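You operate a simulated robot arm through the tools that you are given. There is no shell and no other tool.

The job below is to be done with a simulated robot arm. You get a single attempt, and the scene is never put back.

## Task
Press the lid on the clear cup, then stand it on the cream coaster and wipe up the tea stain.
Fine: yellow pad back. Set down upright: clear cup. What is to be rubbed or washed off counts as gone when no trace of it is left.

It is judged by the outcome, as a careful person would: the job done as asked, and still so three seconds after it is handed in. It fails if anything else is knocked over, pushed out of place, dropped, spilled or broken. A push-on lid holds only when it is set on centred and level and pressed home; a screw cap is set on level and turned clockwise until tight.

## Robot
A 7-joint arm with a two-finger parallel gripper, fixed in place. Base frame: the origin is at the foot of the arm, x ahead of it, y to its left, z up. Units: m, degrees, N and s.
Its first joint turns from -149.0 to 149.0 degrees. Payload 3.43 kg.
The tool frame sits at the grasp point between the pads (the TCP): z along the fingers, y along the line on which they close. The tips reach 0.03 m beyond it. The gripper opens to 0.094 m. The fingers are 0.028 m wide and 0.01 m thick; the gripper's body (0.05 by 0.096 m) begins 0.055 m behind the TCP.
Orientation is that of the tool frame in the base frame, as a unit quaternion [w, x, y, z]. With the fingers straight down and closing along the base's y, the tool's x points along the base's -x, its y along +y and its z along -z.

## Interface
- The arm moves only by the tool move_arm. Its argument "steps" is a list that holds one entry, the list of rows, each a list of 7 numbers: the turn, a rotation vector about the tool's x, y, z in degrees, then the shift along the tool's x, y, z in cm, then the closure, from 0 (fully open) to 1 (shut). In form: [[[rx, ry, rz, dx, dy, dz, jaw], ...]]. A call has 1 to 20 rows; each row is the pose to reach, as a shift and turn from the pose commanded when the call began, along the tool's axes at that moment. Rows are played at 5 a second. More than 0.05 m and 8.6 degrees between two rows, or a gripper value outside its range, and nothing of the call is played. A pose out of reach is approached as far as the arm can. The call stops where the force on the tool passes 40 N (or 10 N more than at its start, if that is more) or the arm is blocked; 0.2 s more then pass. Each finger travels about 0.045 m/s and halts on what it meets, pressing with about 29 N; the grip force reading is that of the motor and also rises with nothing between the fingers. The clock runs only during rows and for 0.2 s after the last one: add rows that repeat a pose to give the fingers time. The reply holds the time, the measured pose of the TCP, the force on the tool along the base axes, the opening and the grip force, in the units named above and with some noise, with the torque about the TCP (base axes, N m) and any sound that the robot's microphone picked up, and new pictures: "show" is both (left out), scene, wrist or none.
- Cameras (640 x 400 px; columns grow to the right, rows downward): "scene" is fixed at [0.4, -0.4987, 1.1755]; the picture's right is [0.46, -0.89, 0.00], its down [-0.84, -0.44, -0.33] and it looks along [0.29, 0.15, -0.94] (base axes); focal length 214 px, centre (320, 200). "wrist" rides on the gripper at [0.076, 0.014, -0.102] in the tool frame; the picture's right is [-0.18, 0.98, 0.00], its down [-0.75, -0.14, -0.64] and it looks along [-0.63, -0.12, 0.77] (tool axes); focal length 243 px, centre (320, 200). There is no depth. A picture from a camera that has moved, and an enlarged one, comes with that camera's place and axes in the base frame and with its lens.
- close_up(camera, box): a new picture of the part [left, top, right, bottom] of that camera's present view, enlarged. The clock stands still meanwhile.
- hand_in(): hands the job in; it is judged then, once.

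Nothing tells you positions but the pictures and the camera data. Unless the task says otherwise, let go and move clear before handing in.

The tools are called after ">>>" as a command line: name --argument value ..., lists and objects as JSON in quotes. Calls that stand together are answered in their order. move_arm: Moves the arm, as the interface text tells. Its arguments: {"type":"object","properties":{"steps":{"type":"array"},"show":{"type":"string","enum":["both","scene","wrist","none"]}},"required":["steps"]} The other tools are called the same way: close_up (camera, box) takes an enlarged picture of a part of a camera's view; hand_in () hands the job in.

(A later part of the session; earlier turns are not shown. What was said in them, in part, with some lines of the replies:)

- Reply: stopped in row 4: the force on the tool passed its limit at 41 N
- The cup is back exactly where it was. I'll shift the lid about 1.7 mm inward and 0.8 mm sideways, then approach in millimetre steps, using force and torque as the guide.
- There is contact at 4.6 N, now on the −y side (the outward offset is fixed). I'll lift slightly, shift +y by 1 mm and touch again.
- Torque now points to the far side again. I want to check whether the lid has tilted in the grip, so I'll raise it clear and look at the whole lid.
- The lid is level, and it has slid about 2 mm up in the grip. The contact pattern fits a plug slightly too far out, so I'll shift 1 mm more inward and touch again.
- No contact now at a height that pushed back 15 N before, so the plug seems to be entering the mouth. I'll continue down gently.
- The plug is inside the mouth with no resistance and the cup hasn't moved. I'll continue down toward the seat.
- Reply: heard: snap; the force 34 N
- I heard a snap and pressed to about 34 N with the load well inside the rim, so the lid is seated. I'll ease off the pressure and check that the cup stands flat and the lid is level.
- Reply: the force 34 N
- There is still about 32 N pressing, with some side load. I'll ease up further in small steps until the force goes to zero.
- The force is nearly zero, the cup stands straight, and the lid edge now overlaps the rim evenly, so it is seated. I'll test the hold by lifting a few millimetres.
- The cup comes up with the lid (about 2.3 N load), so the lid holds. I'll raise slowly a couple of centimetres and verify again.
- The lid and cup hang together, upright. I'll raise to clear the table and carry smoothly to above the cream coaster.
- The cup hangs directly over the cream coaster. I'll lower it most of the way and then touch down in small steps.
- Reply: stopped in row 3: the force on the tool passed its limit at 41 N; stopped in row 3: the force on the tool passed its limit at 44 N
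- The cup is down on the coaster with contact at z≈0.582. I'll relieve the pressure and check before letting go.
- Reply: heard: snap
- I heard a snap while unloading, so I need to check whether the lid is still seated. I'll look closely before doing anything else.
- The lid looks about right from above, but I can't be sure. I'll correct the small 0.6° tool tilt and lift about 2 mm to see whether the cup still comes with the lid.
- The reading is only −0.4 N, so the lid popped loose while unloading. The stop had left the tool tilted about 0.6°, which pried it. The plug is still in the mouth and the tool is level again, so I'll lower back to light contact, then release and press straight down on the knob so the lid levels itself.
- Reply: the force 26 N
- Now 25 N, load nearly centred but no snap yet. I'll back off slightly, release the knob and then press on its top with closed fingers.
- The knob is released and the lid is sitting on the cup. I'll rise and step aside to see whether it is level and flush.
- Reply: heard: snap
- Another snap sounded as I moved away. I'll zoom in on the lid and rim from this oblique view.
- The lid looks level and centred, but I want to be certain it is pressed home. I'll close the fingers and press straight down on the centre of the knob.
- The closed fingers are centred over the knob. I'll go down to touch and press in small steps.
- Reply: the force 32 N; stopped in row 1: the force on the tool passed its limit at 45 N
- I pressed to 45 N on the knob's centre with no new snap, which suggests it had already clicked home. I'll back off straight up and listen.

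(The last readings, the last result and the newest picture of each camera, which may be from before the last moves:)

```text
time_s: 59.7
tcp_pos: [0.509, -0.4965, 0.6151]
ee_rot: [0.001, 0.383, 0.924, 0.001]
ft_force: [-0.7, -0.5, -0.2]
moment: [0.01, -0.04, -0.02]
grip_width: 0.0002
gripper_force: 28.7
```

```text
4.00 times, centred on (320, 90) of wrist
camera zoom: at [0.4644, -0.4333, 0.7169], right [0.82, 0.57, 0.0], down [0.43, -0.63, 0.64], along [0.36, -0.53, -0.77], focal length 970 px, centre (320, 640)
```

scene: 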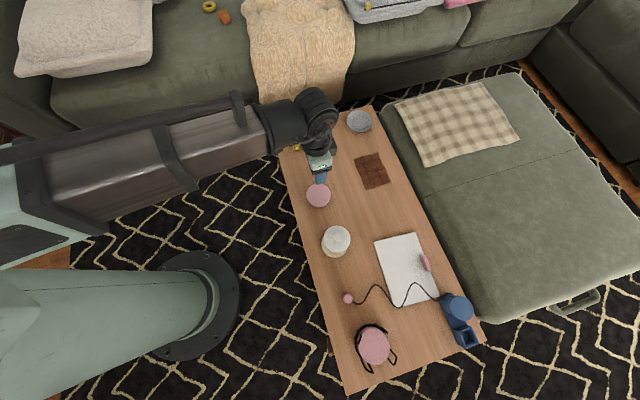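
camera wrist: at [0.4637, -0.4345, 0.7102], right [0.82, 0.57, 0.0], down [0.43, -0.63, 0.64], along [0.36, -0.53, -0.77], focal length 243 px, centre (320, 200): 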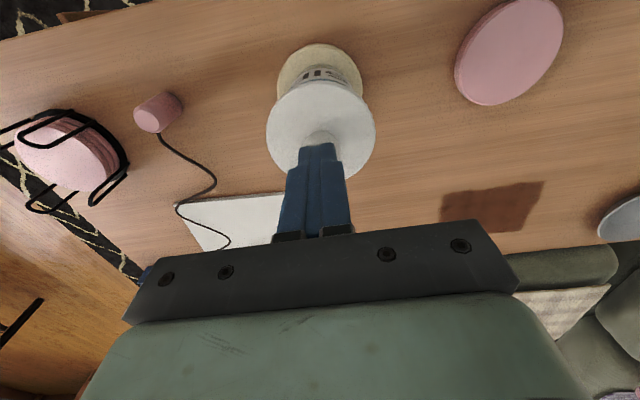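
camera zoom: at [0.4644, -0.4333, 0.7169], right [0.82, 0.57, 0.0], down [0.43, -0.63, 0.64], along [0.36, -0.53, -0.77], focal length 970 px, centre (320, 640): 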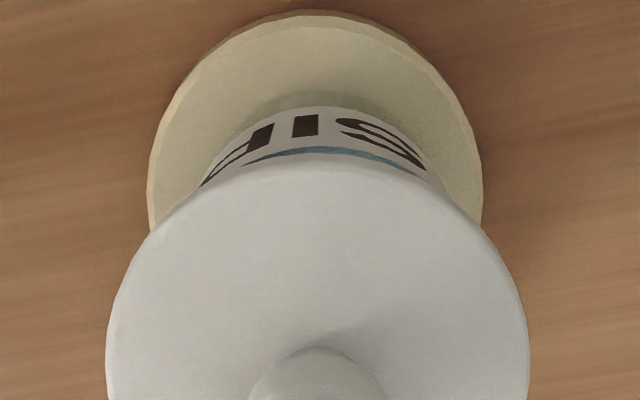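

No pop on release. To be certain, I'll regrip the knob lightly above the plate and do a gentle lift test of a few millimetres with the tool level.

>>> move_arm --steps '[[[0, 0, 0, 0, 0, -0.3, 0.4], [0, 0, 0, 0, 0, -0.3, 0.4], [0, 0, 0, 0, 0, -0.3, 0.4], [0, 0, 0, 0, 0, 0.8, 0.4], [0, 0, 0, 0, 0, 2.0, 0.4], [0, 0, 0, 0, 0, 3.0, 0.4], [0, 0, 0, 0, 0, 3.0, 0.4]]]' --show "none"

>>> close_up --camera "wrist" --box '[200, 50, 440, 200]'

```text
time_s: 61.3
tcp_pos: [0.5107, -0.4958, 0.5825]
ee_rot: [0.002, 0.382, 0.924, 0.0]
ft_force: [-0.5, 0.6, 0.2]
moment: [0.02, 0.0, 0.04]
grip_width: 0.0566
gripper_force: 0.0
```

```text
2.67 times, centred on (320, 125) of wrist
camera zoom: at [0.4651, -0.4332, 0.6859], right [0.82, 0.57, 0.0], down [0.43, -0.63, 0.64], along [0.36, -0.53, -0.77], focal length 647 px, centre (320, 400)
```

zoom: 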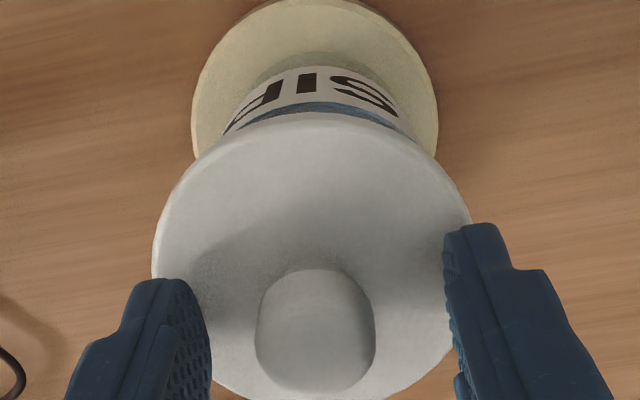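

>>> move_arm --steps '[[[0, 0, 0, 0.1, -0.12, 0, 0.4], [0, 0, 0, 0.1, -0.12, 0, 0.55], [0, 0, 0, 0.1, -0.12, 0, 0.7], [0, 0, 0, 0.1, -0.12, 0, 0.85], [0, 0, 0, 0.1, -0.12, 0, 1], [0, 0, 0, 0.1, -0.12, 0, 1]]]' --show "none"

>>> move_arm --steps '[[[0, 0, 0, 0, 0, -0.1, 1], [0, 0, 0, 0, 0, -0.2, 1], [0, 0, 0, 0, 0, -0.2, 1]]]' --show "none"

```text
time_s: 62.7
tcp_pos: [0.5079, -0.4965, 0.5835]
ee_rot: [0.001, 0.383, 0.924, 0.001]
ft_force: [0.8, 0.8, 0.2]
moment: [-0.03, -0.08, -0.01]
grip_width: 0.0234
gripper_force: 28.6
```

```text
time_s: 63.5
tcp_pos: [0.5078, -0.4966, 0.5841]
ee_rot: [0.001, 0.383, 0.924, 0.0]
ft_force: [1.1, 0.2, -2.2]
moment: [0.01, -0.01, -0.01]
grip_width: 0.0235
gripper_force: 29.0
```

−2.2 N: the cup lifts with the lid, so the lid is latched. I'll lower exactly back, open gently, and rise straight up.

>>> move_arm --steps '[[[0, 0, 0, 0, 0, 0.1, 1], [0, 0, 0, 0, 0, 0.18, 1], [0, 0, 0, 0, 0, 0.2, 1], [0, 0, 0, 0, 0, 0.2, 1]]]' --show "none"

>>> move_arm --steps '[[[0, 0, 0, 0, 0, 0, 0.85], [0, 0, 0, 0, 0, 0, 0.7], [0, 0, 0, 0, 0, 0, 0.55], [0, 0, 0, 0, 0, 0, 0.4], [0, 0, 0, 0, 0, 0, 0.3], [0, 0, 0, 0, 0, 0, 0.3]]]' --show "none"

>>> move_arm --steps '[[[0, 0, 0, 0, 0, -0.5, 0.3], [0, 0, 0, 0, 0, -1.5, 0.3], [0, 0, 0, 0, 0, -3, 0.3], [0, 0, 0, 0, 0, -5, 0.3], [0, 0, 0, 0, 0, -7, 0.3], [0, 0, 0, 0, 0, -8, 0.3], [0, 0, 0, 0, 0, -8, 0.3]]]'

```text
time_s: 64.5
tcp_pos: [0.508, -0.4961, 0.5843]
ee_rot: [0.001, 0.383, 0.924, 0.0]
ft_force: [-0.1, -0.9, 1.3]
moment: [-0.01, 0.01, 0.01]
grip_width: 0.0235
gripper_force: 28.6
```

```text
time_s: 65.9
tcp_pos: [0.5074, -0.4968, 0.5827]
ee_rot: [0.002, 0.383, 0.924, 0.0]
ft_force: [0.3, 1.0, 1.1]
moment: [0.0, -0.01, 0.01]
grip_width: 0.0659
gripper_force: 0.1
```

```text
time_s: 67.5
tcp_pos: [0.5081, -0.4971, 0.6625]
ee_rot: [0.001, 0.383, 0.924, 0.0]
ft_force: [0.1, -0.1, 0.6]
moment: [-0.03, 0.0, -0.05]
grip_width: 0.0658
gripper_force: 0.1
camera wrist: at [0.4636, -0.4342, 0.7663], right [0.82, 0.57, 0.0], down [0.43, -0.63, 0.64], along [0.36, -0.53, -0.77], focal length 243 px, centre (320, 200)
```

scene: 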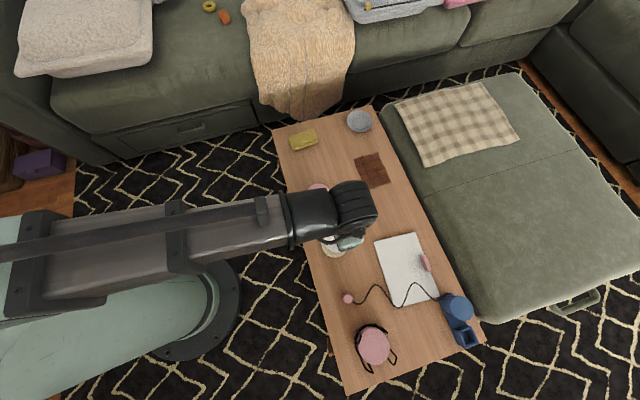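
wrist: 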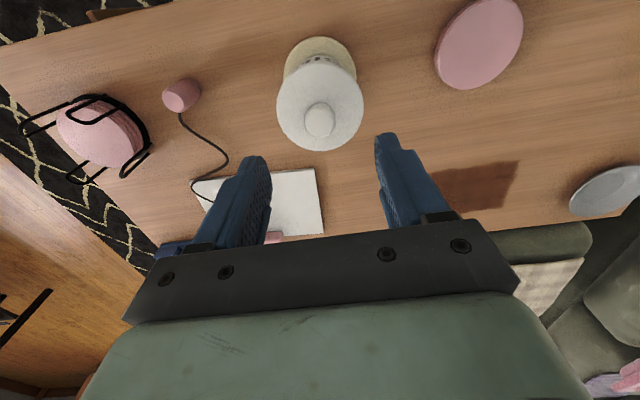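

The cup is lidded and stands on the cream coaster with no pop this time. Next is the yellow pad, near (0.81, -0.21), so I'll move above it to look.

>>> move_arm --steps '[[[0, 0, 0, -0.05, 2, 0, 0.3], [0, 0, 0, -0.1, 6, 0, 0.2], [0, 0, 0, -0.2, 10.5, 0, 0.1], [0, 0, 0, -0.3, 15, 0, 0], [0, 0, 0, -0.4, 19.5, 0, 0], [0, 0, 0, -0.5, 24, 0, 0], [0, 0, 0, -0.6, 28.5, 0, 0], [0, 0, 0, -0.7, 33, 0, 0], [0, 0, 0, -0.78, 37.5, 0, 0], [0, 0, 0, -0.78, 40.5, 0, 0], [0, 0, 0, -0.78, 42, 1.5, 0], [0, 0, 0, -0.78, 42, 4, 0], [0, 0, 0, -0.78, 42, 4, 0]]]'

>>> close_up --camera "wrist" --box '[200, 20, 440, 170]'

>>> close_up --camera "scene" --box '[310, 200, 390, 250]'

>>> close_up --camera "scene" --box '[335, 130, 415, 180]'

```text
time_s: 70.3
tcp_pos: [0.8107, -0.2038, 0.6238]
ee_rot: [0.001, 0.383, 0.924, 0.0]
ft_force: [-0.5, 0.1, -0.7]
moment: [0.02, -0.05, 0.01]
grip_width: 0.0941
gripper_force: 0.1
camera wrist: at [0.7653, -0.1419, 0.7264], right [0.82, 0.57, 0.0], down [0.43, -0.63, 0.64], along [0.36, -0.53, -0.77], focal length 243 px, centre (320, 200)
```

scene: 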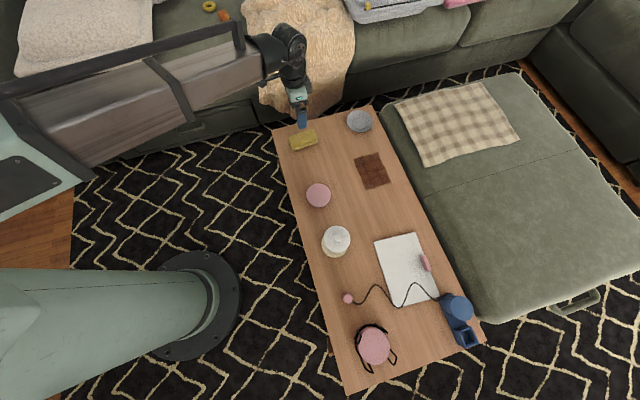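
wrist: 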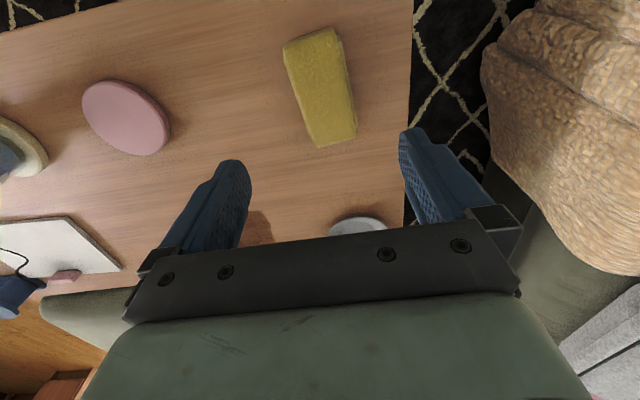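

```text
2.67 times, centred on (320, 95) of wrist
camera zoom: at [0.7653, -0.1419, 0.7264], right [0.82, 0.57, 0.0], down [0.43, -0.63, 0.64], along [0.36, -0.53, -0.77], focal length 647 px, centre (320, 480)
```

zoom: 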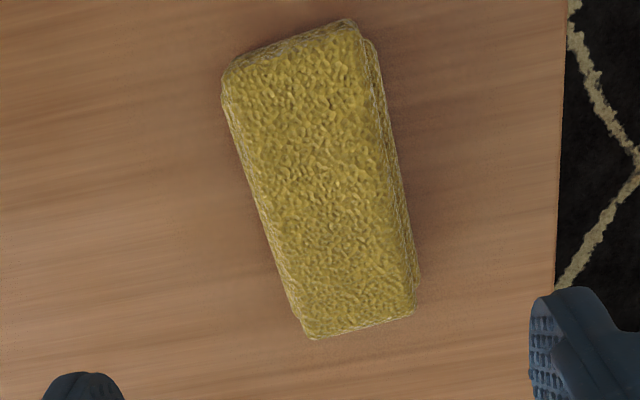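

```text
8.00 times, centred on (350, 225) of scene
camera zoom: at [0.4, -0.4987, 1.1755], right [0.46, -0.89, 0.0], down [-0.84, -0.44, -0.33], along [0.29, 0.15, -0.94], focal length 1716 px, centre (80, 0)
```

zoom: 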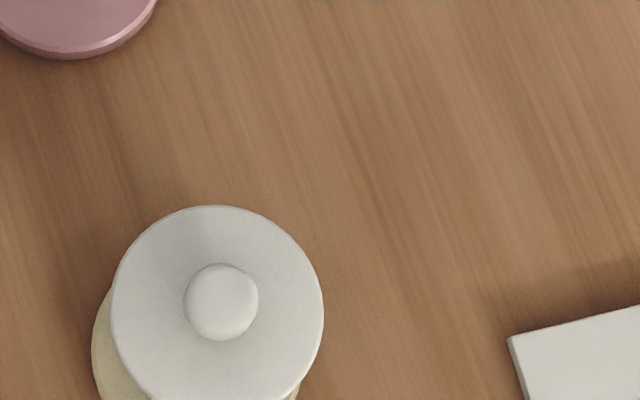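

```text
8.00 times, centred on (375, 155) of scene
camera zoom: at [0.4, -0.4987, 1.1755], right [0.46, -0.89, 0.0], down [-0.84, -0.44, -0.33], along [0.29, 0.15, -0.94], focal length 1716 px, centre (-120, 560)
```

zoom: 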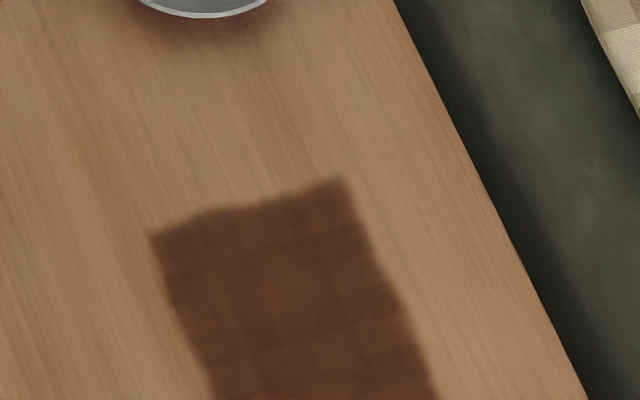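

The pad is about 105 × 49 mm, centred near (0.814, -0.208), with its long axis at −39°. The stain is a full rectangle of about 137 × 100 mm near (0.826, -0.503). I'll align with the pad, gripping about 1 cm inward of centre to help with reach, and lower partway to check.

>>> move_arm --steps '[[[0, 0, -3, 0.25, -0.1, 2, 0], [0, 0, -6, 0.5, -0.19, 5, 0], [0, 0, -6, 0.5, -0.19, 9, 0], [0, 0, -6, 0.5, -0.19, 9, 0]]]' --show "none"

>>> close_up --camera "wrist" --box '[200, 20, 440, 170]'

>>> close_up --camera "scene" --box '[272, 115, 336, 155]'

```text
time_s: 71.3
tcp_pos: [0.8082, -0.2032, 0.5353]
ee_rot: [0.001, 0.333, 0.943, 0.0]
ft_force: [-0.6, 0.6, 0.1]
moment: [-0.01, 0.05, 0.01]
grip_width: 0.094
gripper_force: 0.2
```

```text
2.67 times, centred on (320, 95) of wrist
camera zoom: at [0.7563, -0.1444, 0.6377], right [0.76, 0.65, 0.0], down [0.5, -0.58, 0.64], along [0.42, -0.49, -0.77], focal length 647 px, centre (320, 480)
```

zoom: 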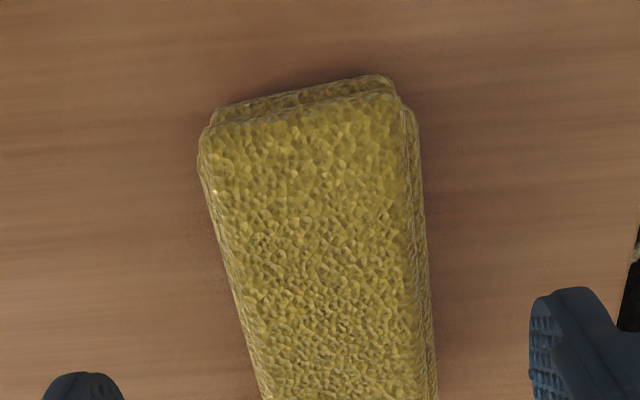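

```text
10.00 times, centred on (304, 135) of scene
camera zoom: at [0.4, -0.4987, 1.1755], right [0.46, -0.89, 0.0], down [-0.84, -0.44, -0.33], along [0.29, 0.15, -0.94], focal length 2145 px, centre (480, 850)
```

zoom: 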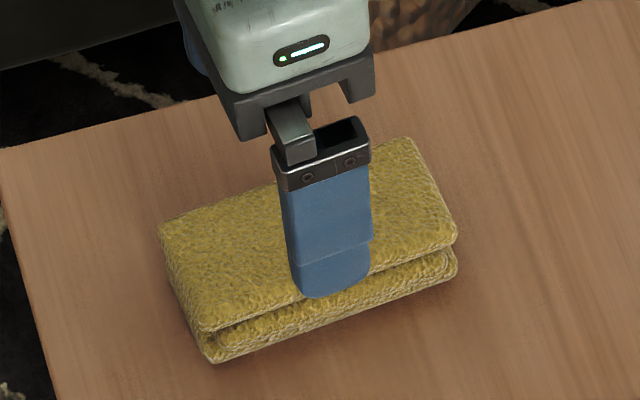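

The pad is about 3 mm off in the closing direction. I'll correct, lower so the tips stay about 1 cm above the table, and close on it.

>>> move_arm --steps '[[[0, 0, 0, 0, 0.33, 1.5, 0], [0, 0, 0, 0, 0.33, 3.5, 0], [0, 0, 0, 0, 0.33, 5.2, 0], [0, 0, 0, 0, 0.33, 6.2, 0], [0, 0, 0, 0, 0.33, 6.2, 0]]]' --show "none"

>>> close_up --camera "scene" --box '[272, 115, 336, 155]'

>>> close_up --camera "wrist" --box '[160, 20, 480, 220]'

```text
time_s: 72.5
tcp_pos: [0.8082, -0.2012, 0.4731]
ee_rot: [0.001, 0.334, 0.943, 0.001]
ft_force: [-0.2, 0.3, -0.2]
moment: [-0.05, 0.02, -0.02]
grip_width: 0.0943
gripper_force: 0.1
```

```text
10.00 times, centred on (304, 135) of scene
camera zoom: at [0.4, -0.4987, 1.1755], right [0.46, -0.89, 0.0], down [-0.84, -0.44, -0.33], along [0.29, 0.15, -0.94], focal length 2145 px, centre (480, 850)
```

zoom: 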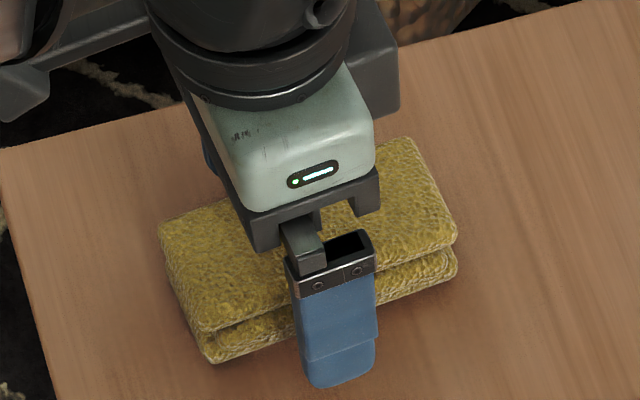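

```text
2.00 times, centred on (320, 120) of wrist
camera zoom: at [0.7568, -0.1429, 0.5747], right [0.76, 0.65, 0.0], down [0.5, -0.58, 0.64], along [0.42, -0.49, -0.77], focal length 485 px, centre (320, 360)
```

zoom: 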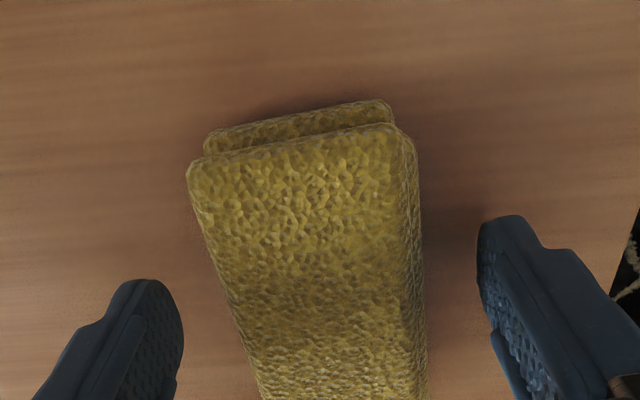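

>>> move_arm --steps '[[[0, 0, 0, 0, 0, 0, 0.2], [0, 0, 0, 0, 0, 0, 0.4], [0, 0, 0, 0, 0, 0, 0.6], [0, 0, 0, 0, 0, 0, 0.8], [0, 0, 0, 0, 0, 0, 1], [0, 0, 0, 0, 0, 0, 1]]]' --show "none"

>>> close_up --camera "scene" --box '[272, 115, 336, 155]'

>>> close_up --camera "wrist" --box '[160, 20, 480, 220]'

```text
time_s: 73.9
tcp_pos: [0.8074, -0.2009, 0.4717]
ee_rot: [0.001, 0.334, 0.943, 0.001]
ft_force: [1.0, 0.6, 0.8]
moment: [-0.03, 0.02, -0.04]
grip_width: 0.059
gripper_force: 28.6
```

```text
10.00 times, centred on (304, 135) of scene
camera zoom: at [0.4, -0.4987, 1.1755], right [0.46, -0.89, 0.0], down [-0.84, -0.44, -0.33], along [0.29, 0.15, -0.94], focal length 2145 px, centre (480, 850)
```

zoom: 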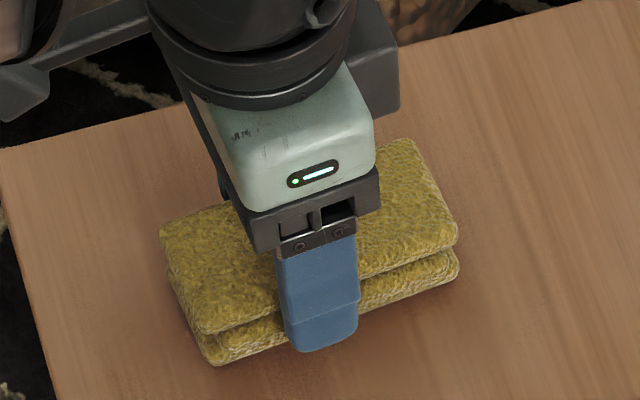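

```text
2.00 times, centred on (320, 120) of wrist
camera zoom: at [0.7568, -0.143, 0.5749], right [0.76, 0.65, 0.0], down [0.5, -0.58, 0.64], along [0.42, -0.49, -0.77], focal length 485 px, centre (320, 360)
```

zoom: 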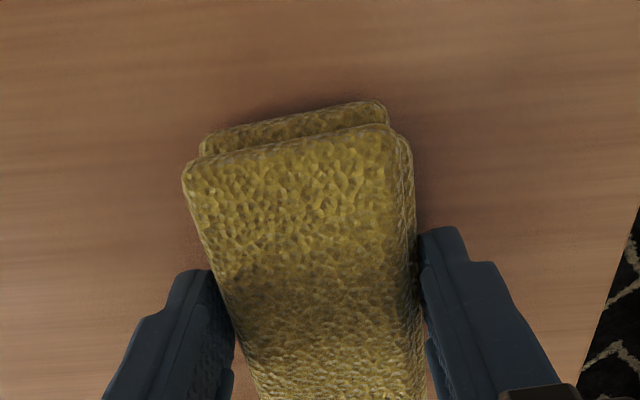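

The pad is held firmly at 59 mm. I'll lift it, turn it to match the stain's axes and carry it over to the stain.

>>> move_arm --steps '[[[0, 0, 0, 0, 0, -0.8, 1], [0, 0, 0, 0, 0, -2.5, 1], [0, 0, 0, 0, 0, -4.5, 1], [0, 0, 0, 0, 0, -6, 1], [0, 0, 1.5, -1.9, -2.7, -6, 1], [0, 0, 3, -4.3, -6.1, -6, 1], [0, 0, 4.5, -6.7, -9.5, -6, 1], [0, 0, 6, -9.1, -12.9, -6, 1], [0, 0, 6, -11.5, -16.3, -6, 1], [0, 0, 6, -13.9, -19.8, -6, 1], [0, 0, 6, -16.3, -23.2, -6, 1], [0, 0, 6, -18.2, -26, -6, 1], [0, 0, 6, -19.15, -27.25, -6, 1], [0, 0, 6, -19.15, -27.25, -6, 1]]]'

>>> close_up --camera "wrist" --box '[160, 0, 480, 200]'

>>> close_up --camera "scene" --box '[335, 135, 415, 185]'

```text
time_s: 76.9
tcp_pos: [0.785, -0.5337, 0.5297]
ee_rot: [0.001, 0.383, 0.924, 0.0]
ft_force: [1.2, 0.2, -1.2]
moment: [-0.02, 0.03, 0.01]
grip_width: 0.0591
gripper_force: 28.7
camera wrist: at [0.7404, -0.4699, 0.6337], right [0.82, 0.57, 0.0], down [0.43, -0.63, 0.64], along [0.36, -0.53, -0.77], focal length 243 px, centre (320, 200)
```

scene: 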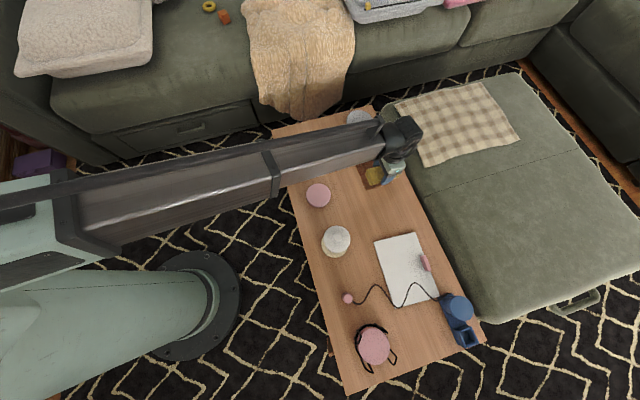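
wrist: 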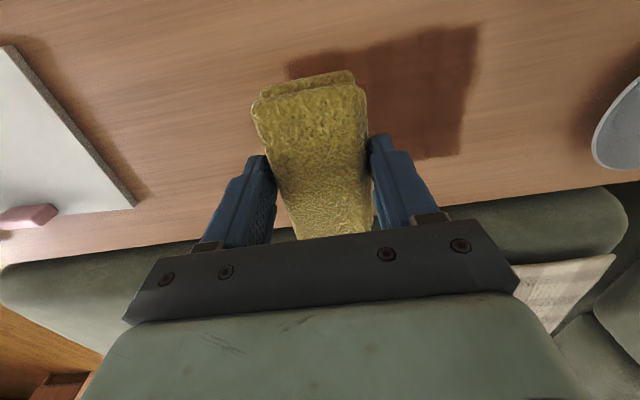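

```text
2.00 times, centred on (320, 100) of wrist
camera zoom: at [0.7404, -0.4699, 0.6337], right [0.82, 0.57, 0.0], down [0.43, -0.63, 0.64], along [0.36, -0.53, -0.77], focal length 485 px, centre (320, 400)
```

zoom: 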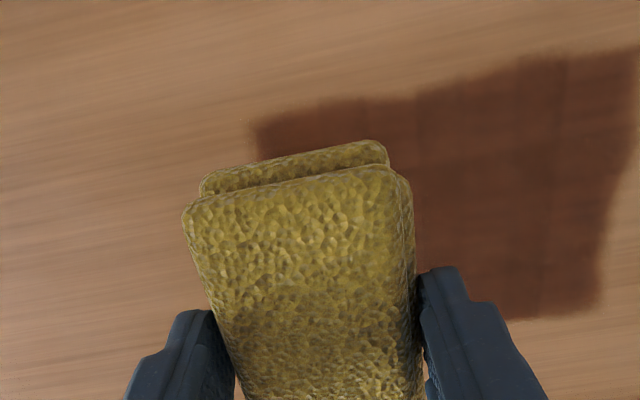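

```text
8.00 times, centred on (375, 160) of scene
camera zoom: at [0.4, -0.4987, 1.1755], right [0.46, -0.89, 0.0], down [-0.84, -0.44, -0.33], along [0.29, 0.15, -0.94], focal length 1716 px, centre (-120, 520)
```

zoom: 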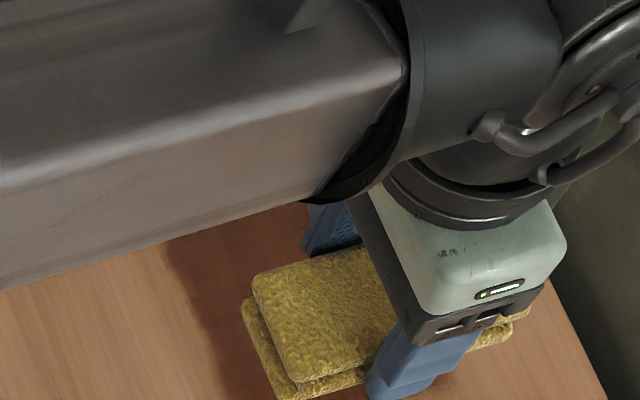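

The pad is over the stain's left end, and the stain corners check out. I'll lower the pad to the table and find a light pressing force.

>>> move_arm --steps '[[[0, 0, 0, 0, -0.6, 1.5, 1], [0, 0, 0, 0, -0.6, 3.5, 1], [0, 0, 0, 0, -0.6, 5, 1], [0, 0, 0, 0, -0.6, 5.6, 1], [0, 0, 0, 0, -0.6, 5.6, 1]]]' --show "none"

>>> move_arm --steps '[[[0, 0, 0, 0, 0, 0.2, 1], [0, 0, 0, 0, 0, 0.4, 1], [0, 0, 0, 0, 0, 0.4, 1]]]' --show "none"

```text
time_s: 78.1
tcp_pos: [0.7815, -0.5385, 0.4746]
ee_rot: [0.001, 0.383, 0.924, 0.0]
ft_force: [0.8, -0.5, 0.2]
moment: [-0.04, 0.02, -0.01]
grip_width: 0.059
gripper_force: 29.2
```

```text
time_s: 78.9
tcp_pos: [0.7824, -0.5377, 0.471]
ee_rot: [0.001, 0.383, 0.924, 0.0]
ft_force: [0.1, 0.5, 2.9]
moment: [-0.02, 0.08, 0.01]
grip_width: 0.0586
gripper_force: 29.2
```

>>> move_arm --steps '[[[0, 0, 0, 0, 0, 0.05, 1], [0, 0, 0, 0, 0, 0.05, 1]]]' --show "none"

>>> move_arm --steps '[[[0, 0, 0, 0, 2, 0, 1], [0, 0, 0, 0, 4, 0, 1], [0, 0, 0, 0, 6, 0, 1], [0, 0, 0, 0, 6, 0, 1]]]'

>>> close_up --camera "wrist" --box '[160, 0, 480, 200]'

```text
time_s: 79.5
tcp_pos: [0.7802, -0.5377, 0.4707]
ee_rot: [0.002, 0.383, 0.924, 0.0]
ft_force: [1.5, 0.2, 10.8]
moment: [-0.03, 0.1, -0.03]
grip_width: 0.0588
gripper_force: 29.3
```

```text
time_s: 80.5
tcp_pos: [0.8247, -0.4954, 0.4716]
ee_rot: [0.002, 0.383, 0.924, 0.001]
ft_force: [0.0, -0.7, 2.0]
moment: [-0.04, 0.03, 0.03]
grip_width: 0.059
gripper_force: 29.1
camera wrist: at [0.7791, -0.4326, 0.5749], right [0.82, 0.57, 0.0], down [0.43, -0.63, 0.64], along [0.36, -0.53, -0.77], focal length 243 px, centre (320, 200)
```

scene: 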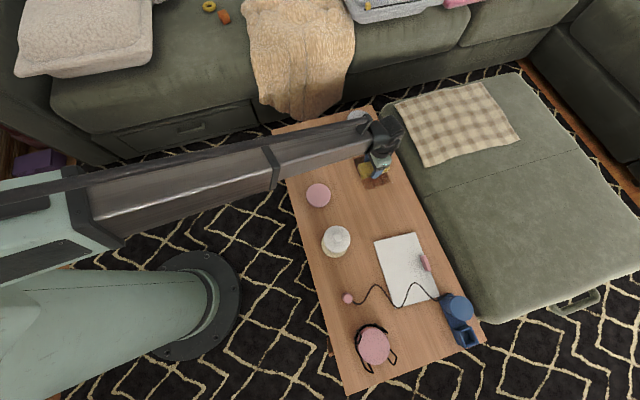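
wrist: 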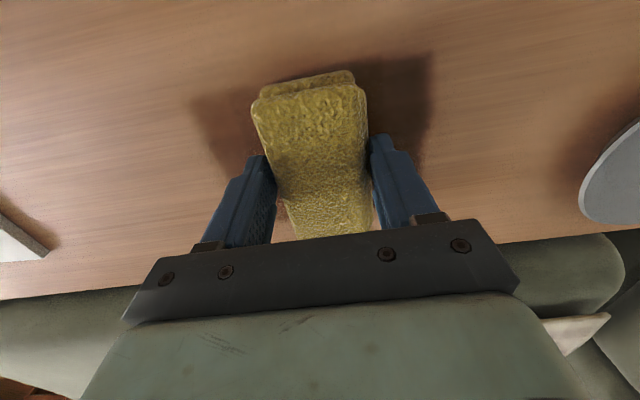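

```text
2.00 times, centred on (320, 100) of wrist
camera zoom: at [0.7791, -0.4326, 0.5749], right [0.82, 0.57, 0.0], down [0.43, -0.63, 0.64], along [0.36, -0.53, -0.77], focal length 485 px, centre (320, 400)
```

zoom: 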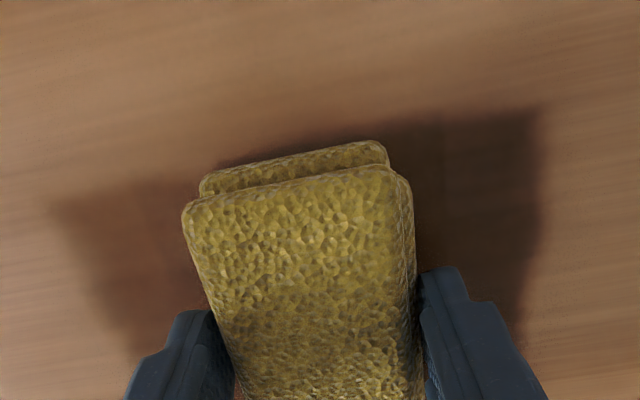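

The pass is visibly lightening the stain. I'll press slightly more and sweep back and forth over the full length.

>>> move_arm --steps '[[[0, 0, 0, 0, 0, 0.06, 1], [0, 0, 0, 0, 2, 0.06, 1], [0, 0, 0, 0, 4, 0.06, 1], [0, 0, 0, 0, 5.4, 0.06, 1], [0, 0, 0, 0, 3.4, 0.06, 1], [0, 0, 0, 0, 1.4, 0.06, 1], [0, 0, 0, 0, -0.6, 0.06, 1], [0, 0, 0, 0, -2.6, 0.06, 1], [0, 0, 0, 0, -4.6, 0.06, 1], [0, 0, 0, 0, -6.8, 0.06, 1], [0, 0, 0, 0, -4.8, 0.06, 1], [0, 0, 0, 0, -2.8, 0.06, 1], [0, 0, 0, 0, -0.8, 0.06, 1], [0, 0, 0, 0, 1.2, 0.06, 1], [0, 0, 0, 0, 3.2, 0.06, 1], [0, 0, 0, 0, 5.4, 0.06, 1], [0, 0, 0, 0, 5.4, 0.06, 1]]]'

>>> close_up --camera "wrist" --box '[100, 0, 420, 200]'

>>> close_up --camera "scene" --box '[335, 145, 415, 195]'

```text
time_s: 84.1
tcp_pos: [0.8601, -0.4573, 0.4729]
ee_rot: [0.001, 0.383, 0.924, -0.001]
ft_force: [-7.5, -7.2, 20.5]
moment: [-0.19, 0.29, 0.0]
grip_width: 0.059
gripper_force: 29.1
camera wrist: at [0.8156, -0.3941, 0.5743], right [0.82, 0.57, 0.0], down [0.43, -0.63, 0.64], along [0.36, -0.53, -0.77], focal length 243 px, centre (320, 200)
```

scene: 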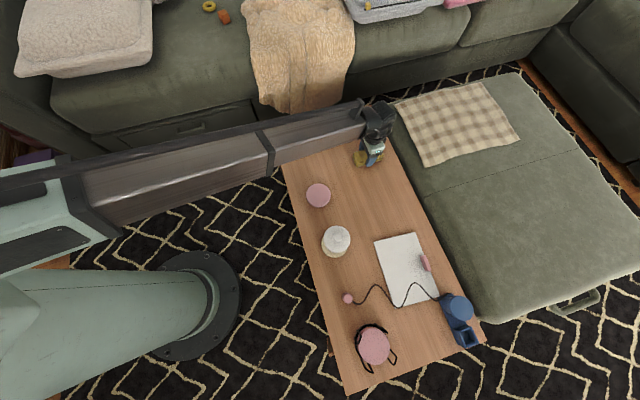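
wrist: 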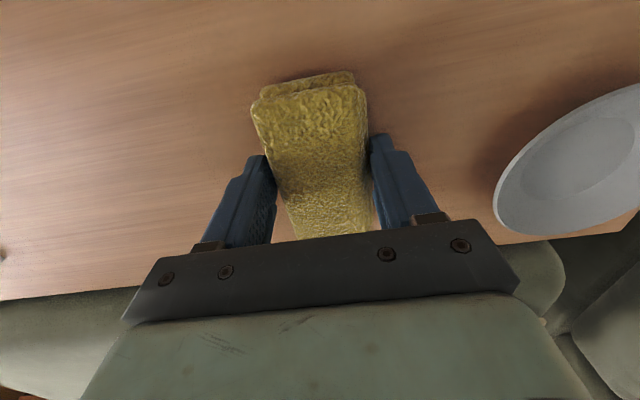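

```text
2.00 times, centred on (260, 100) of wrist
camera zoom: at [0.8156, -0.3941, 0.5743], right [0.82, 0.57, 0.0], down [0.43, -0.63, 0.64], along [0.36, -0.53, -0.77], focal length 485 px, centre (440, 400)
```

zoom: 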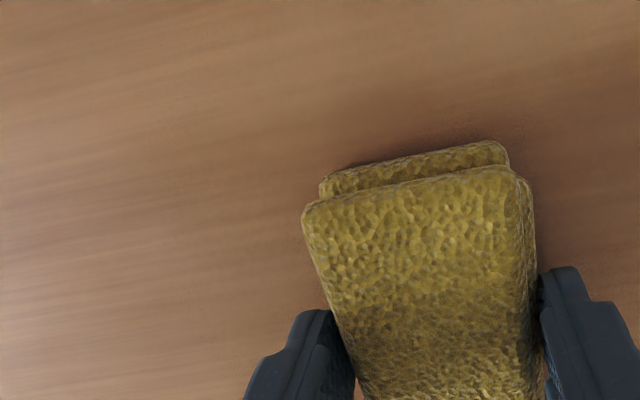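

```text
8.00 times, centred on (375, 170) of scene
camera zoom: at [0.4, -0.4987, 1.1755], right [0.46, -0.89, 0.0], down [-0.84, -0.44, -0.33], along [0.29, 0.15, -0.94], focal length 1716 px, centre (-120, 440)
```

zoom: 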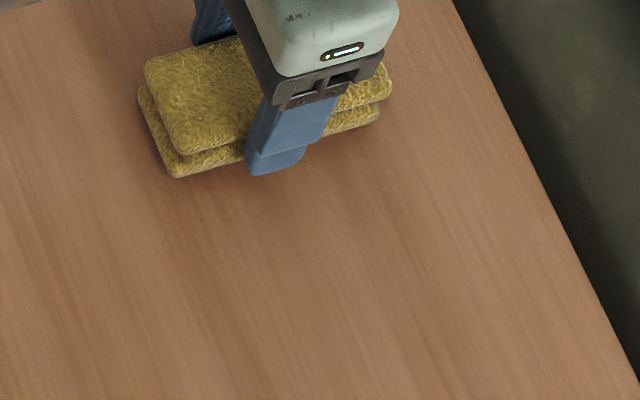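

The stain looks almost entirely gone. I'll make overlapping passes, slightly nearer and slightly farther, so that no edge trace remains.

>>> move_arm --steps '[[[0, 0, 0, 0.6, 0, -0.03, 1], [0, 0, 0, 1.2, -1, -0.03, 1], [0, 0, 0, 1.2, -3, -0.03, 1], [0, 0, 0, 1.2, -5, -0.03, 1], [0, 0, 0, 1.2, -7, -0.03, 1], [0, 0, 0, 1.2, -9, -0.03, 1], [0, 0, 0, 1.2, -11, -0.03, 1], [0, 0, 0, 1.2, -12.8, -0.03, 1], [0, 0, 0, 0.2, -12.8, -0.03, 1], [0, 0, 0, -0.8, -12.8, -0.03, 1], [0, 0, 0, -0.8, -11, -0.03, 1], [0, 0, 0, -0.8, -9, -0.03, 1], [0, 0, 0, -0.8, -7, -0.03, 1], [0, 0, 0, -0.8, -5, -0.03, 1], [0, 0, 0, -0.8, -3, -0.03, 1], [0, 0, 0, -0.8, -1, -0.03, 1], [0, 0, 0, -0.8, 0, -0.03, 1], [0, 0, 0, 0, 0, -0.03, 1]]]'

```text
time_s: 87.9
tcp_pos: [0.8631, -0.4582, 0.4712]
ee_rot: [0.002, 0.382, 0.924, 0.0]
ft_force: [2.9, -2.0, 6.0]
moment: [0.0, 0.08, 0.04]
grip_width: 0.059
gripper_force: 28.7
camera wrist: at [0.8181, -0.3939, 0.5742], right [0.82, 0.57, 0.0], down [0.43, -0.63, 0.64], along [0.37, -0.53, -0.77], focal length 243 px, centre (320, 200)
```

scene: 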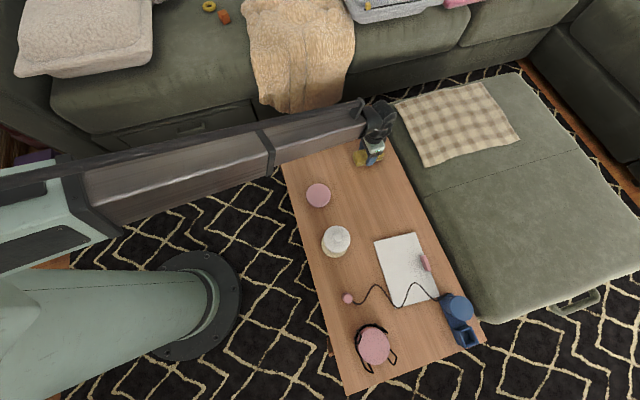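
wrist: 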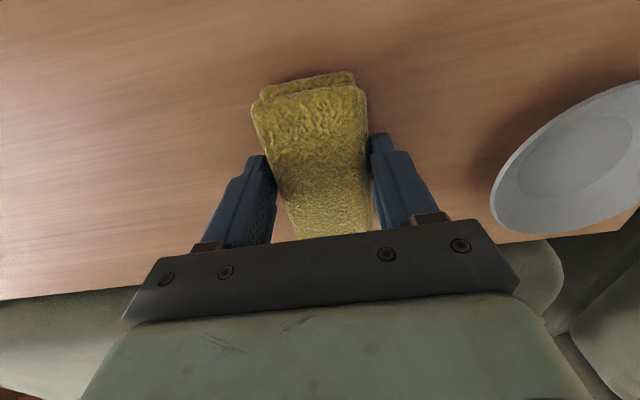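

>>> move_arm --steps '[[[0, 0, 0, 0, 1, 0.03, 1], [0, 0, 0, 0, -1, 0.03, 1], [0, 0, 0, 0, -3, 0.03, 1], [0, 0, 0, 0, -5, 0.03, 1], [0, 0, 0, 0, -7, 0.03, 1], [0, 0, 0, 0, -9, 0.03, 1], [0, 0, 0, 0, -11, 0.03, 1], [0, 0, 0, 0, -13, 0.03, 1], [0, 0, 0, 0.8, -13, 0.03, 1], [0, 0, 0, 0.8, -11, 0.03, 1], [0, 0, 0, 0.8, -9, 0.03, 1], [0, 0, 0, 0.8, -7, 0.03, 1], [0, 0, 0, 0.8, -5, 0.03, 1], [0, 0, 0, 0.8, -3, 0.03, 1], [0, 0, 0, 0.8, -1, 0.03, 1], [0, 0, 0, 0.8, 1, 0.03, 1], [0, 0, 0, 0.2, 1, 0.03, 1], [0, 0, 0, -0.6, 1, 0.03, 1], [0, 0, 0, -0.6, 0, 0.03, 1]]]' --show "none"

>>> move_arm --steps '[[[0, 0, 0, 0, -2, 0, 1], [0, 0, 0, 0, -4, 0, 1], [0, 0, 0, 0, -6, 0, 1], [0, 0, 0, 0, -8, 0, 1], [0, 0, 0, 0, -10, 0, 1], [0, 0, 0, 0, -12, 0, 1], [0, 0, 0, 0, -13, 0, 1], [0, 0, 0, 0.6, -13, 0, 1], [0, 0, 0, 0.6, -13, -1.0, 1], [0, 0, 0, 0.6, -13, -4, 1], [0, 0, 0, 3, -14, -6, 1], [0, 0, 0, 6, -15, -6, 1], [0, 0, 0, 9, -16, -6, 1], [0, 0, 0, 9, -16, -6, 1]]]'

>>> close_up --camera "scene" --box '[335, 140, 415, 190]'

>>> close_up --camera "wrist" --box '[280, 0, 600, 200]'

```text
time_s: 91.9
tcp_pos: [0.8659, -0.4599, 0.4704]
ee_rot: [0.002, 0.383, 0.924, 0.0]
ft_force: [4.7, 3.1, 9.6]
moment: [0.18, 0.1, -0.1]
grip_width: 0.059
gripper_force: 29.2
```

```text
time_s: 94.9
tcp_pos: [0.6886, -0.5101, 0.5314]
ee_rot: [0.001, 0.383, 0.924, 0.0]
ft_force: [-0.6, -0.6, -0.9]
moment: [0.05, -0.03, 0.02]
grip_width: 0.0589
gripper_force: 29.4
camera wrist: at [0.6441, -0.4467, 0.6337], right [0.82, 0.57, 0.0], down [0.43, -0.63, 0.64], along [0.36, -0.53, -0.77], focal length 243 px, centre (320, 200)
```

scene: 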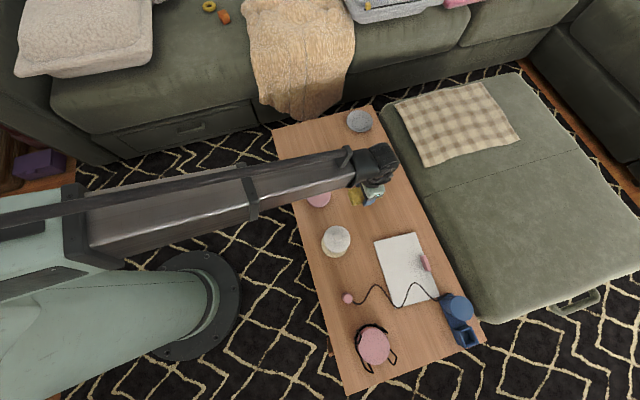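
wrist: 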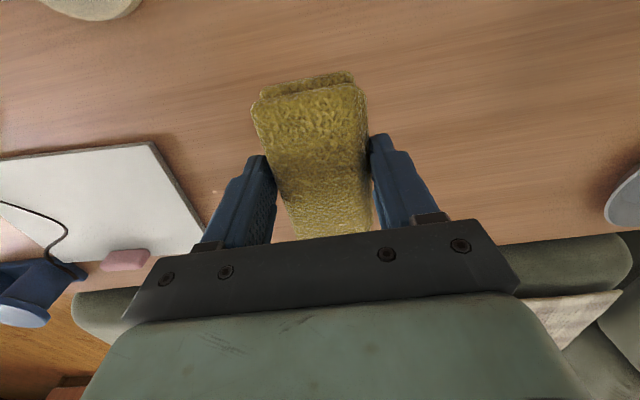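

```text
8.00 times, centred on (375, 165) of scene
camera zoom: at [0.4, -0.4987, 1.1755], right [0.46, -0.89, 0.0], down [-0.84, -0.44, -0.33], along [0.29, 0.15, -0.94], focal length 1716 px, centre (-120, 480)
```

zoom: 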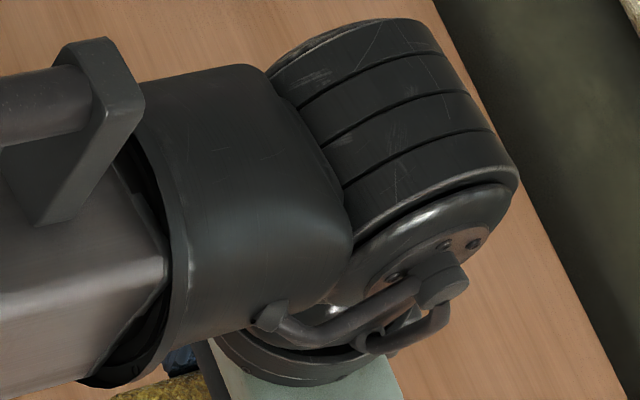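

```text
2.00 times, centred on (440, 100) of wrist
camera zoom: at [0.6441, -0.4467, 0.6337], right [0.82, 0.57, 0.0], down [0.43, -0.63, 0.64], along [0.36, -0.53, -0.77], focal length 485 px, centre (80, 400)
```

zoom: 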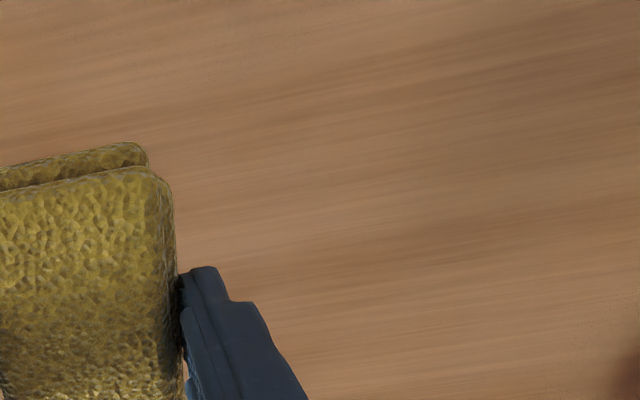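

The stained area looks like clean wood from here. Now I'll take the pad back to exactly where it was, at the same place and angle.

>>> move_arm --steps '[[[0, 0, 0, 0.7, 1.5, 0, 1], [0, 0, 0, 2.1, 4.7, 0, 1], [0, 0, 0, 3.7, 8.3, 0, 1], [0, 0, -1, 5.3, 11.9, 0, 1], [0, 0, -2.5, 6.9, 15.5, 0, 1], [0, 0, -4, 8.5, 19.1, 0, 1], [0, 0, -5.5, 10.1, 22.7, 0, 1], [0, 0, -6, 11.7, 26.3, 0, 1], [0, 0, -6, 13, 29.2, 0, 1], [0, 0, -6, 13.49, 30.3, 0, 1], [0, 0, -6, 13.49, 30.3, 1.5, 1], [0, 0, -6, 13.49, 30.3, 3.5, 1], [0, 0, -6, 13.49, 30.3, 5, 1], [0, 0, -6, 13.49, 30.3, 5, 1]]]'

>>> close_up --camera "scene" --box '[335, 140, 415, 190]'

>>> close_up --camera "scene" --box '[272, 115, 336, 155]'

```text
time_s: 97.9
tcp_pos: [0.8074, -0.2004, 0.4802]
ee_rot: [0.002, 0.334, 0.943, 0.001]
ft_force: [-0.5, -0.1, 0.2]
moment: [0.03, -0.01, 0.01]
grip_width: 0.0588
gripper_force: 29.0
camera wrist: at [0.7565, -0.1422, 0.5847], right [0.76, 0.65, 0.0], down [0.5, -0.58, 0.64], along [0.42, -0.49, -0.77], focal length 243 px, centre (320, 200)
```

scene: 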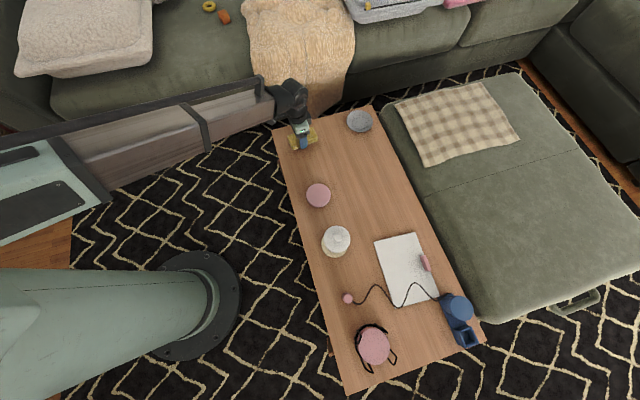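
wrist: 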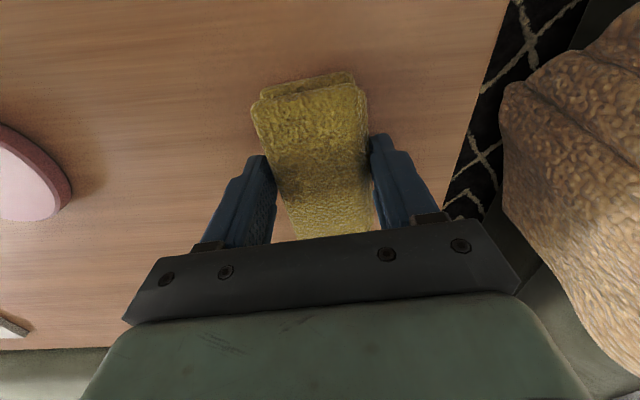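

```text
8.00 times, centred on (375, 165) of scene
camera zoom: at [0.4, -0.4987, 1.1755], right [0.46, -0.89, 0.0], down [-0.84, -0.44, -0.33], along [0.29, 0.15, -0.94], focal length 1716 px, centre (-120, 480)
```

zoom: 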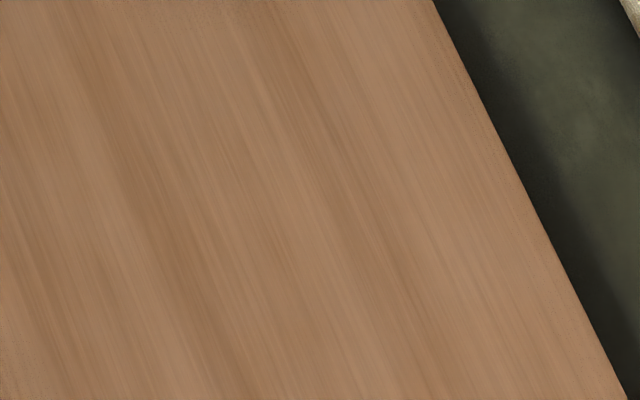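

```text
10.00 times, centred on (304, 135) of scene
camera zoom: at [0.4, -0.4987, 1.1755], right [0.46, -0.89, 0.0], down [-0.84, -0.44, -0.33], along [0.29, 0.15, -0.94], focal length 2145 px, centre (480, 850)
```

zoom: 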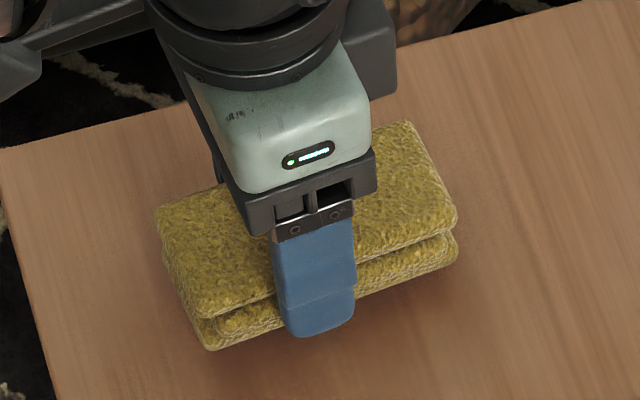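

The stain is completely gone in the clear view. I'll set the pad down gently at its original spot.

>>> move_arm --steps '[[[0, 0, 0, 0, 0, 0.4, 1], [0, 0, 0, 0, 0, 0.75, 1], [0, 0, 0, 0, 0, 0.75, 1]]]' --show "none"

>>> move_arm --steps '[[[0, 0, 0, 0, 0, 0.1, 1], [0, 0, 0, 0, 0, 0.15, 1], [0, 0, 0, 0, 0, 0.15, 1]]]' --show "none"

>>> close_up --camera "scene" --box '[272, 115, 336, 155]'

```text
time_s: 98.7
tcp_pos: [0.8077, -0.2003, 0.4746]
ee_rot: [0.002, 0.333, 0.943, 0.0]
ft_force: [0.7, 0.1, -0.2]
moment: [-0.02, 0.02, -0.01]
grip_width: 0.0591
gripper_force: 29.2
```

```text
time_s: 99.5
tcp_pos: [0.807, -0.201, 0.4721]
ee_rot: [0.001, 0.335, 0.942, 0.0]
ft_force: [1.5, 0.1, 0.1]
moment: [-0.01, 0.02, 0.03]
grip_width: 0.0588
gripper_force: 29.1
```

```text
10.00 times, centred on (304, 135) of scene
camera zoom: at [0.4, -0.4987, 1.1755], right [0.46, -0.89, 0.0], down [-0.84, -0.44, -0.33], along [0.29, 0.15, -0.94], focal length 2145 px, centre (480, 850)
```

zoom: 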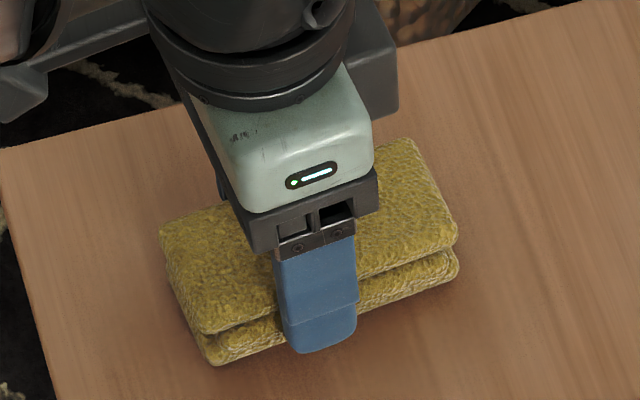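

The picture matches the original placement. I'll ease down the last fraction, open the fingers and rise away.

>>> move_arm --steps '[[[0, 0, 0, 0, 0, 0.05, 1], [0, 0, 0, 0, 0, 0.05, 1], [0, 0, 0, 0, 0, 0.05, 0.3], [0, 0, 0, 0, 0, 0.05, 0.15], [0, 0, 0, 0, 0, 0.05, 0], [0, 0, 0, 0, 0, 0.05, 0], [0, 0, 0, 0, 0, 0.05, 0]]]' --show "none"

>>> move_arm --steps '[[[0, 0, 0, 0, 0, -1, 0], [0, 0, 0, 0, 0, -3, 0], [0, 0, 0, 0, 0, -6, 0], [0, 0, 0, 0, 0, -10, 0], [0, 0, 0, 0, 0, -14, 0], [0, 0, 0, 0, 0, -18, 0], [0, 0, 0, 1, 1, -20, 0], [0, 0, 0, 1, 1, -20, 0]]]'

>>> close_up --camera "scene" --box '[260, 90, 440, 202]'

>>> close_up --camera "scene" --box '[280, 170, 480, 295]'

>>> close_up --camera "scene" --box '[310, 215, 374, 255]'

```text
time_s: 101.1
tcp_pos: [0.8072, -0.2011, 0.472]
ee_rot: [0.001, 0.333, 0.943, 0.001]
ft_force: [-0.4, 0.1, 0.0]
moment: [-0.02, -0.02, 0.03]
grip_width: 0.0939
gripper_force: 0.0
```

```text
time_s: 102.9
tcp_pos: [0.8068, -0.1856, 0.6712]
ee_rot: [0.001, 0.334, 0.943, 0.0]
ft_force: [0.2, -0.3, 0.8]
moment: [0.02, 0.02, 0.0]
grip_width: 0.0937
gripper_force: 0.0
camera wrist: at [0.7543, -0.1277, 0.7747], right [0.76, 0.65, 0.0], down [0.5, -0.58, 0.64], along [0.42, -0.49, -0.77], focal length 243 px, centre (320, 200)
```

scene: 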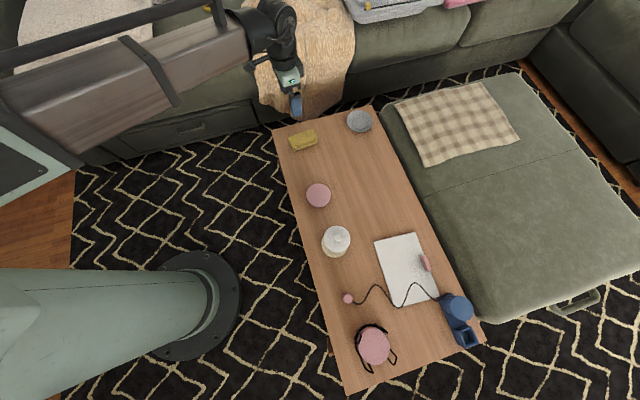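
wrist: 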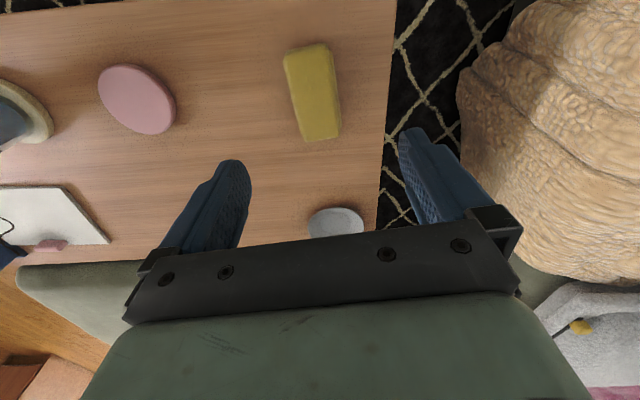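

```text
3.56 times, centred on (350, 146) of scene
camera zoom: at [0.4, -0.4987, 1.1755], right [0.46, -0.89, 0.0], down [-0.84, -0.44, -0.33], along [0.29, 0.15, -0.94], focal length 763 px, centre (213, 392)
```

zoom: 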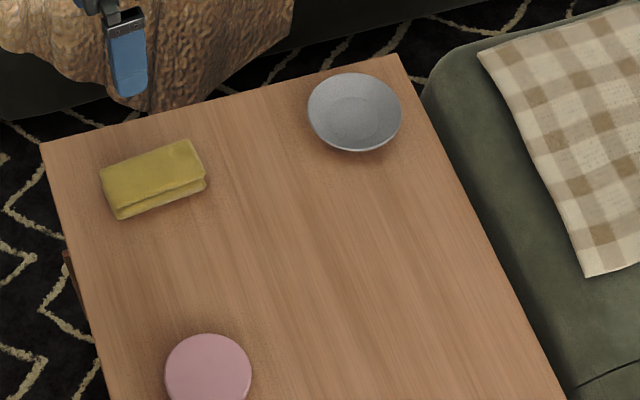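

```text
3.20 times, centred on (380, 232) of scene
camera zoom: at [0.4, -0.4987, 1.1755], right [0.46, -0.89, 0.0], down [-0.84, -0.44, -0.33], along [0.29, 0.15, -0.94], focal length 686 px, centre (128, 96)
```

zoom: 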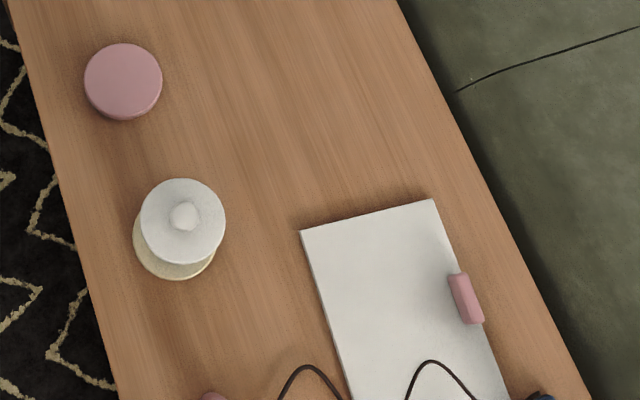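

```text
10.00 times, centred on (342, 235) of scene
camera zoom: at [0.4, -0.4987, 1.1755], right [0.46, -0.89, 0.0], down [-0.84, -0.44, -0.33], along [0.29, 0.15, -0.94], focal length 2145 px, centre (100, -150)
```

zoom: 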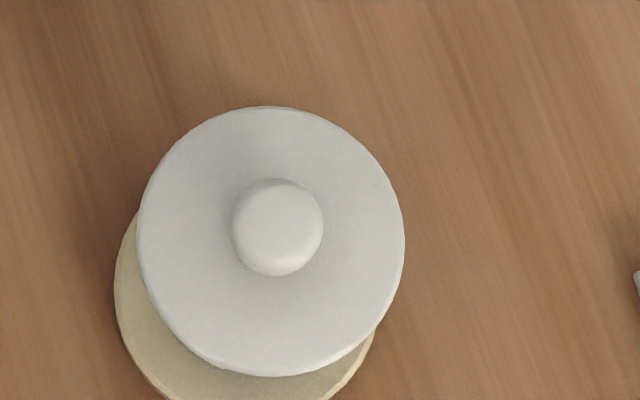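

The cup is lidded (it passed the lift test, with no pop since) and stands upright on the cream coaster. The stain is gone without a trace, the yellow pad is back in its original place, everything else is undisturbed, and the arm is clear. I'll hand the job in.

>>> hand_in

```text
The job is handed in.
```

The job is handed in. The lid is pressed onto the clear cup, and the cup stands upright on the cream coaster. The tea stain is wiped away with no trace in the final pictures. The yellow pad is back in its original place, and nothing else on the table looks moved.

**Lid:** It popped loose once while I was setting the cup on the coaster. I pressed it down again and checked it with a short lift by the knob, and the cup came up with it. No further snap was heard after I let go.
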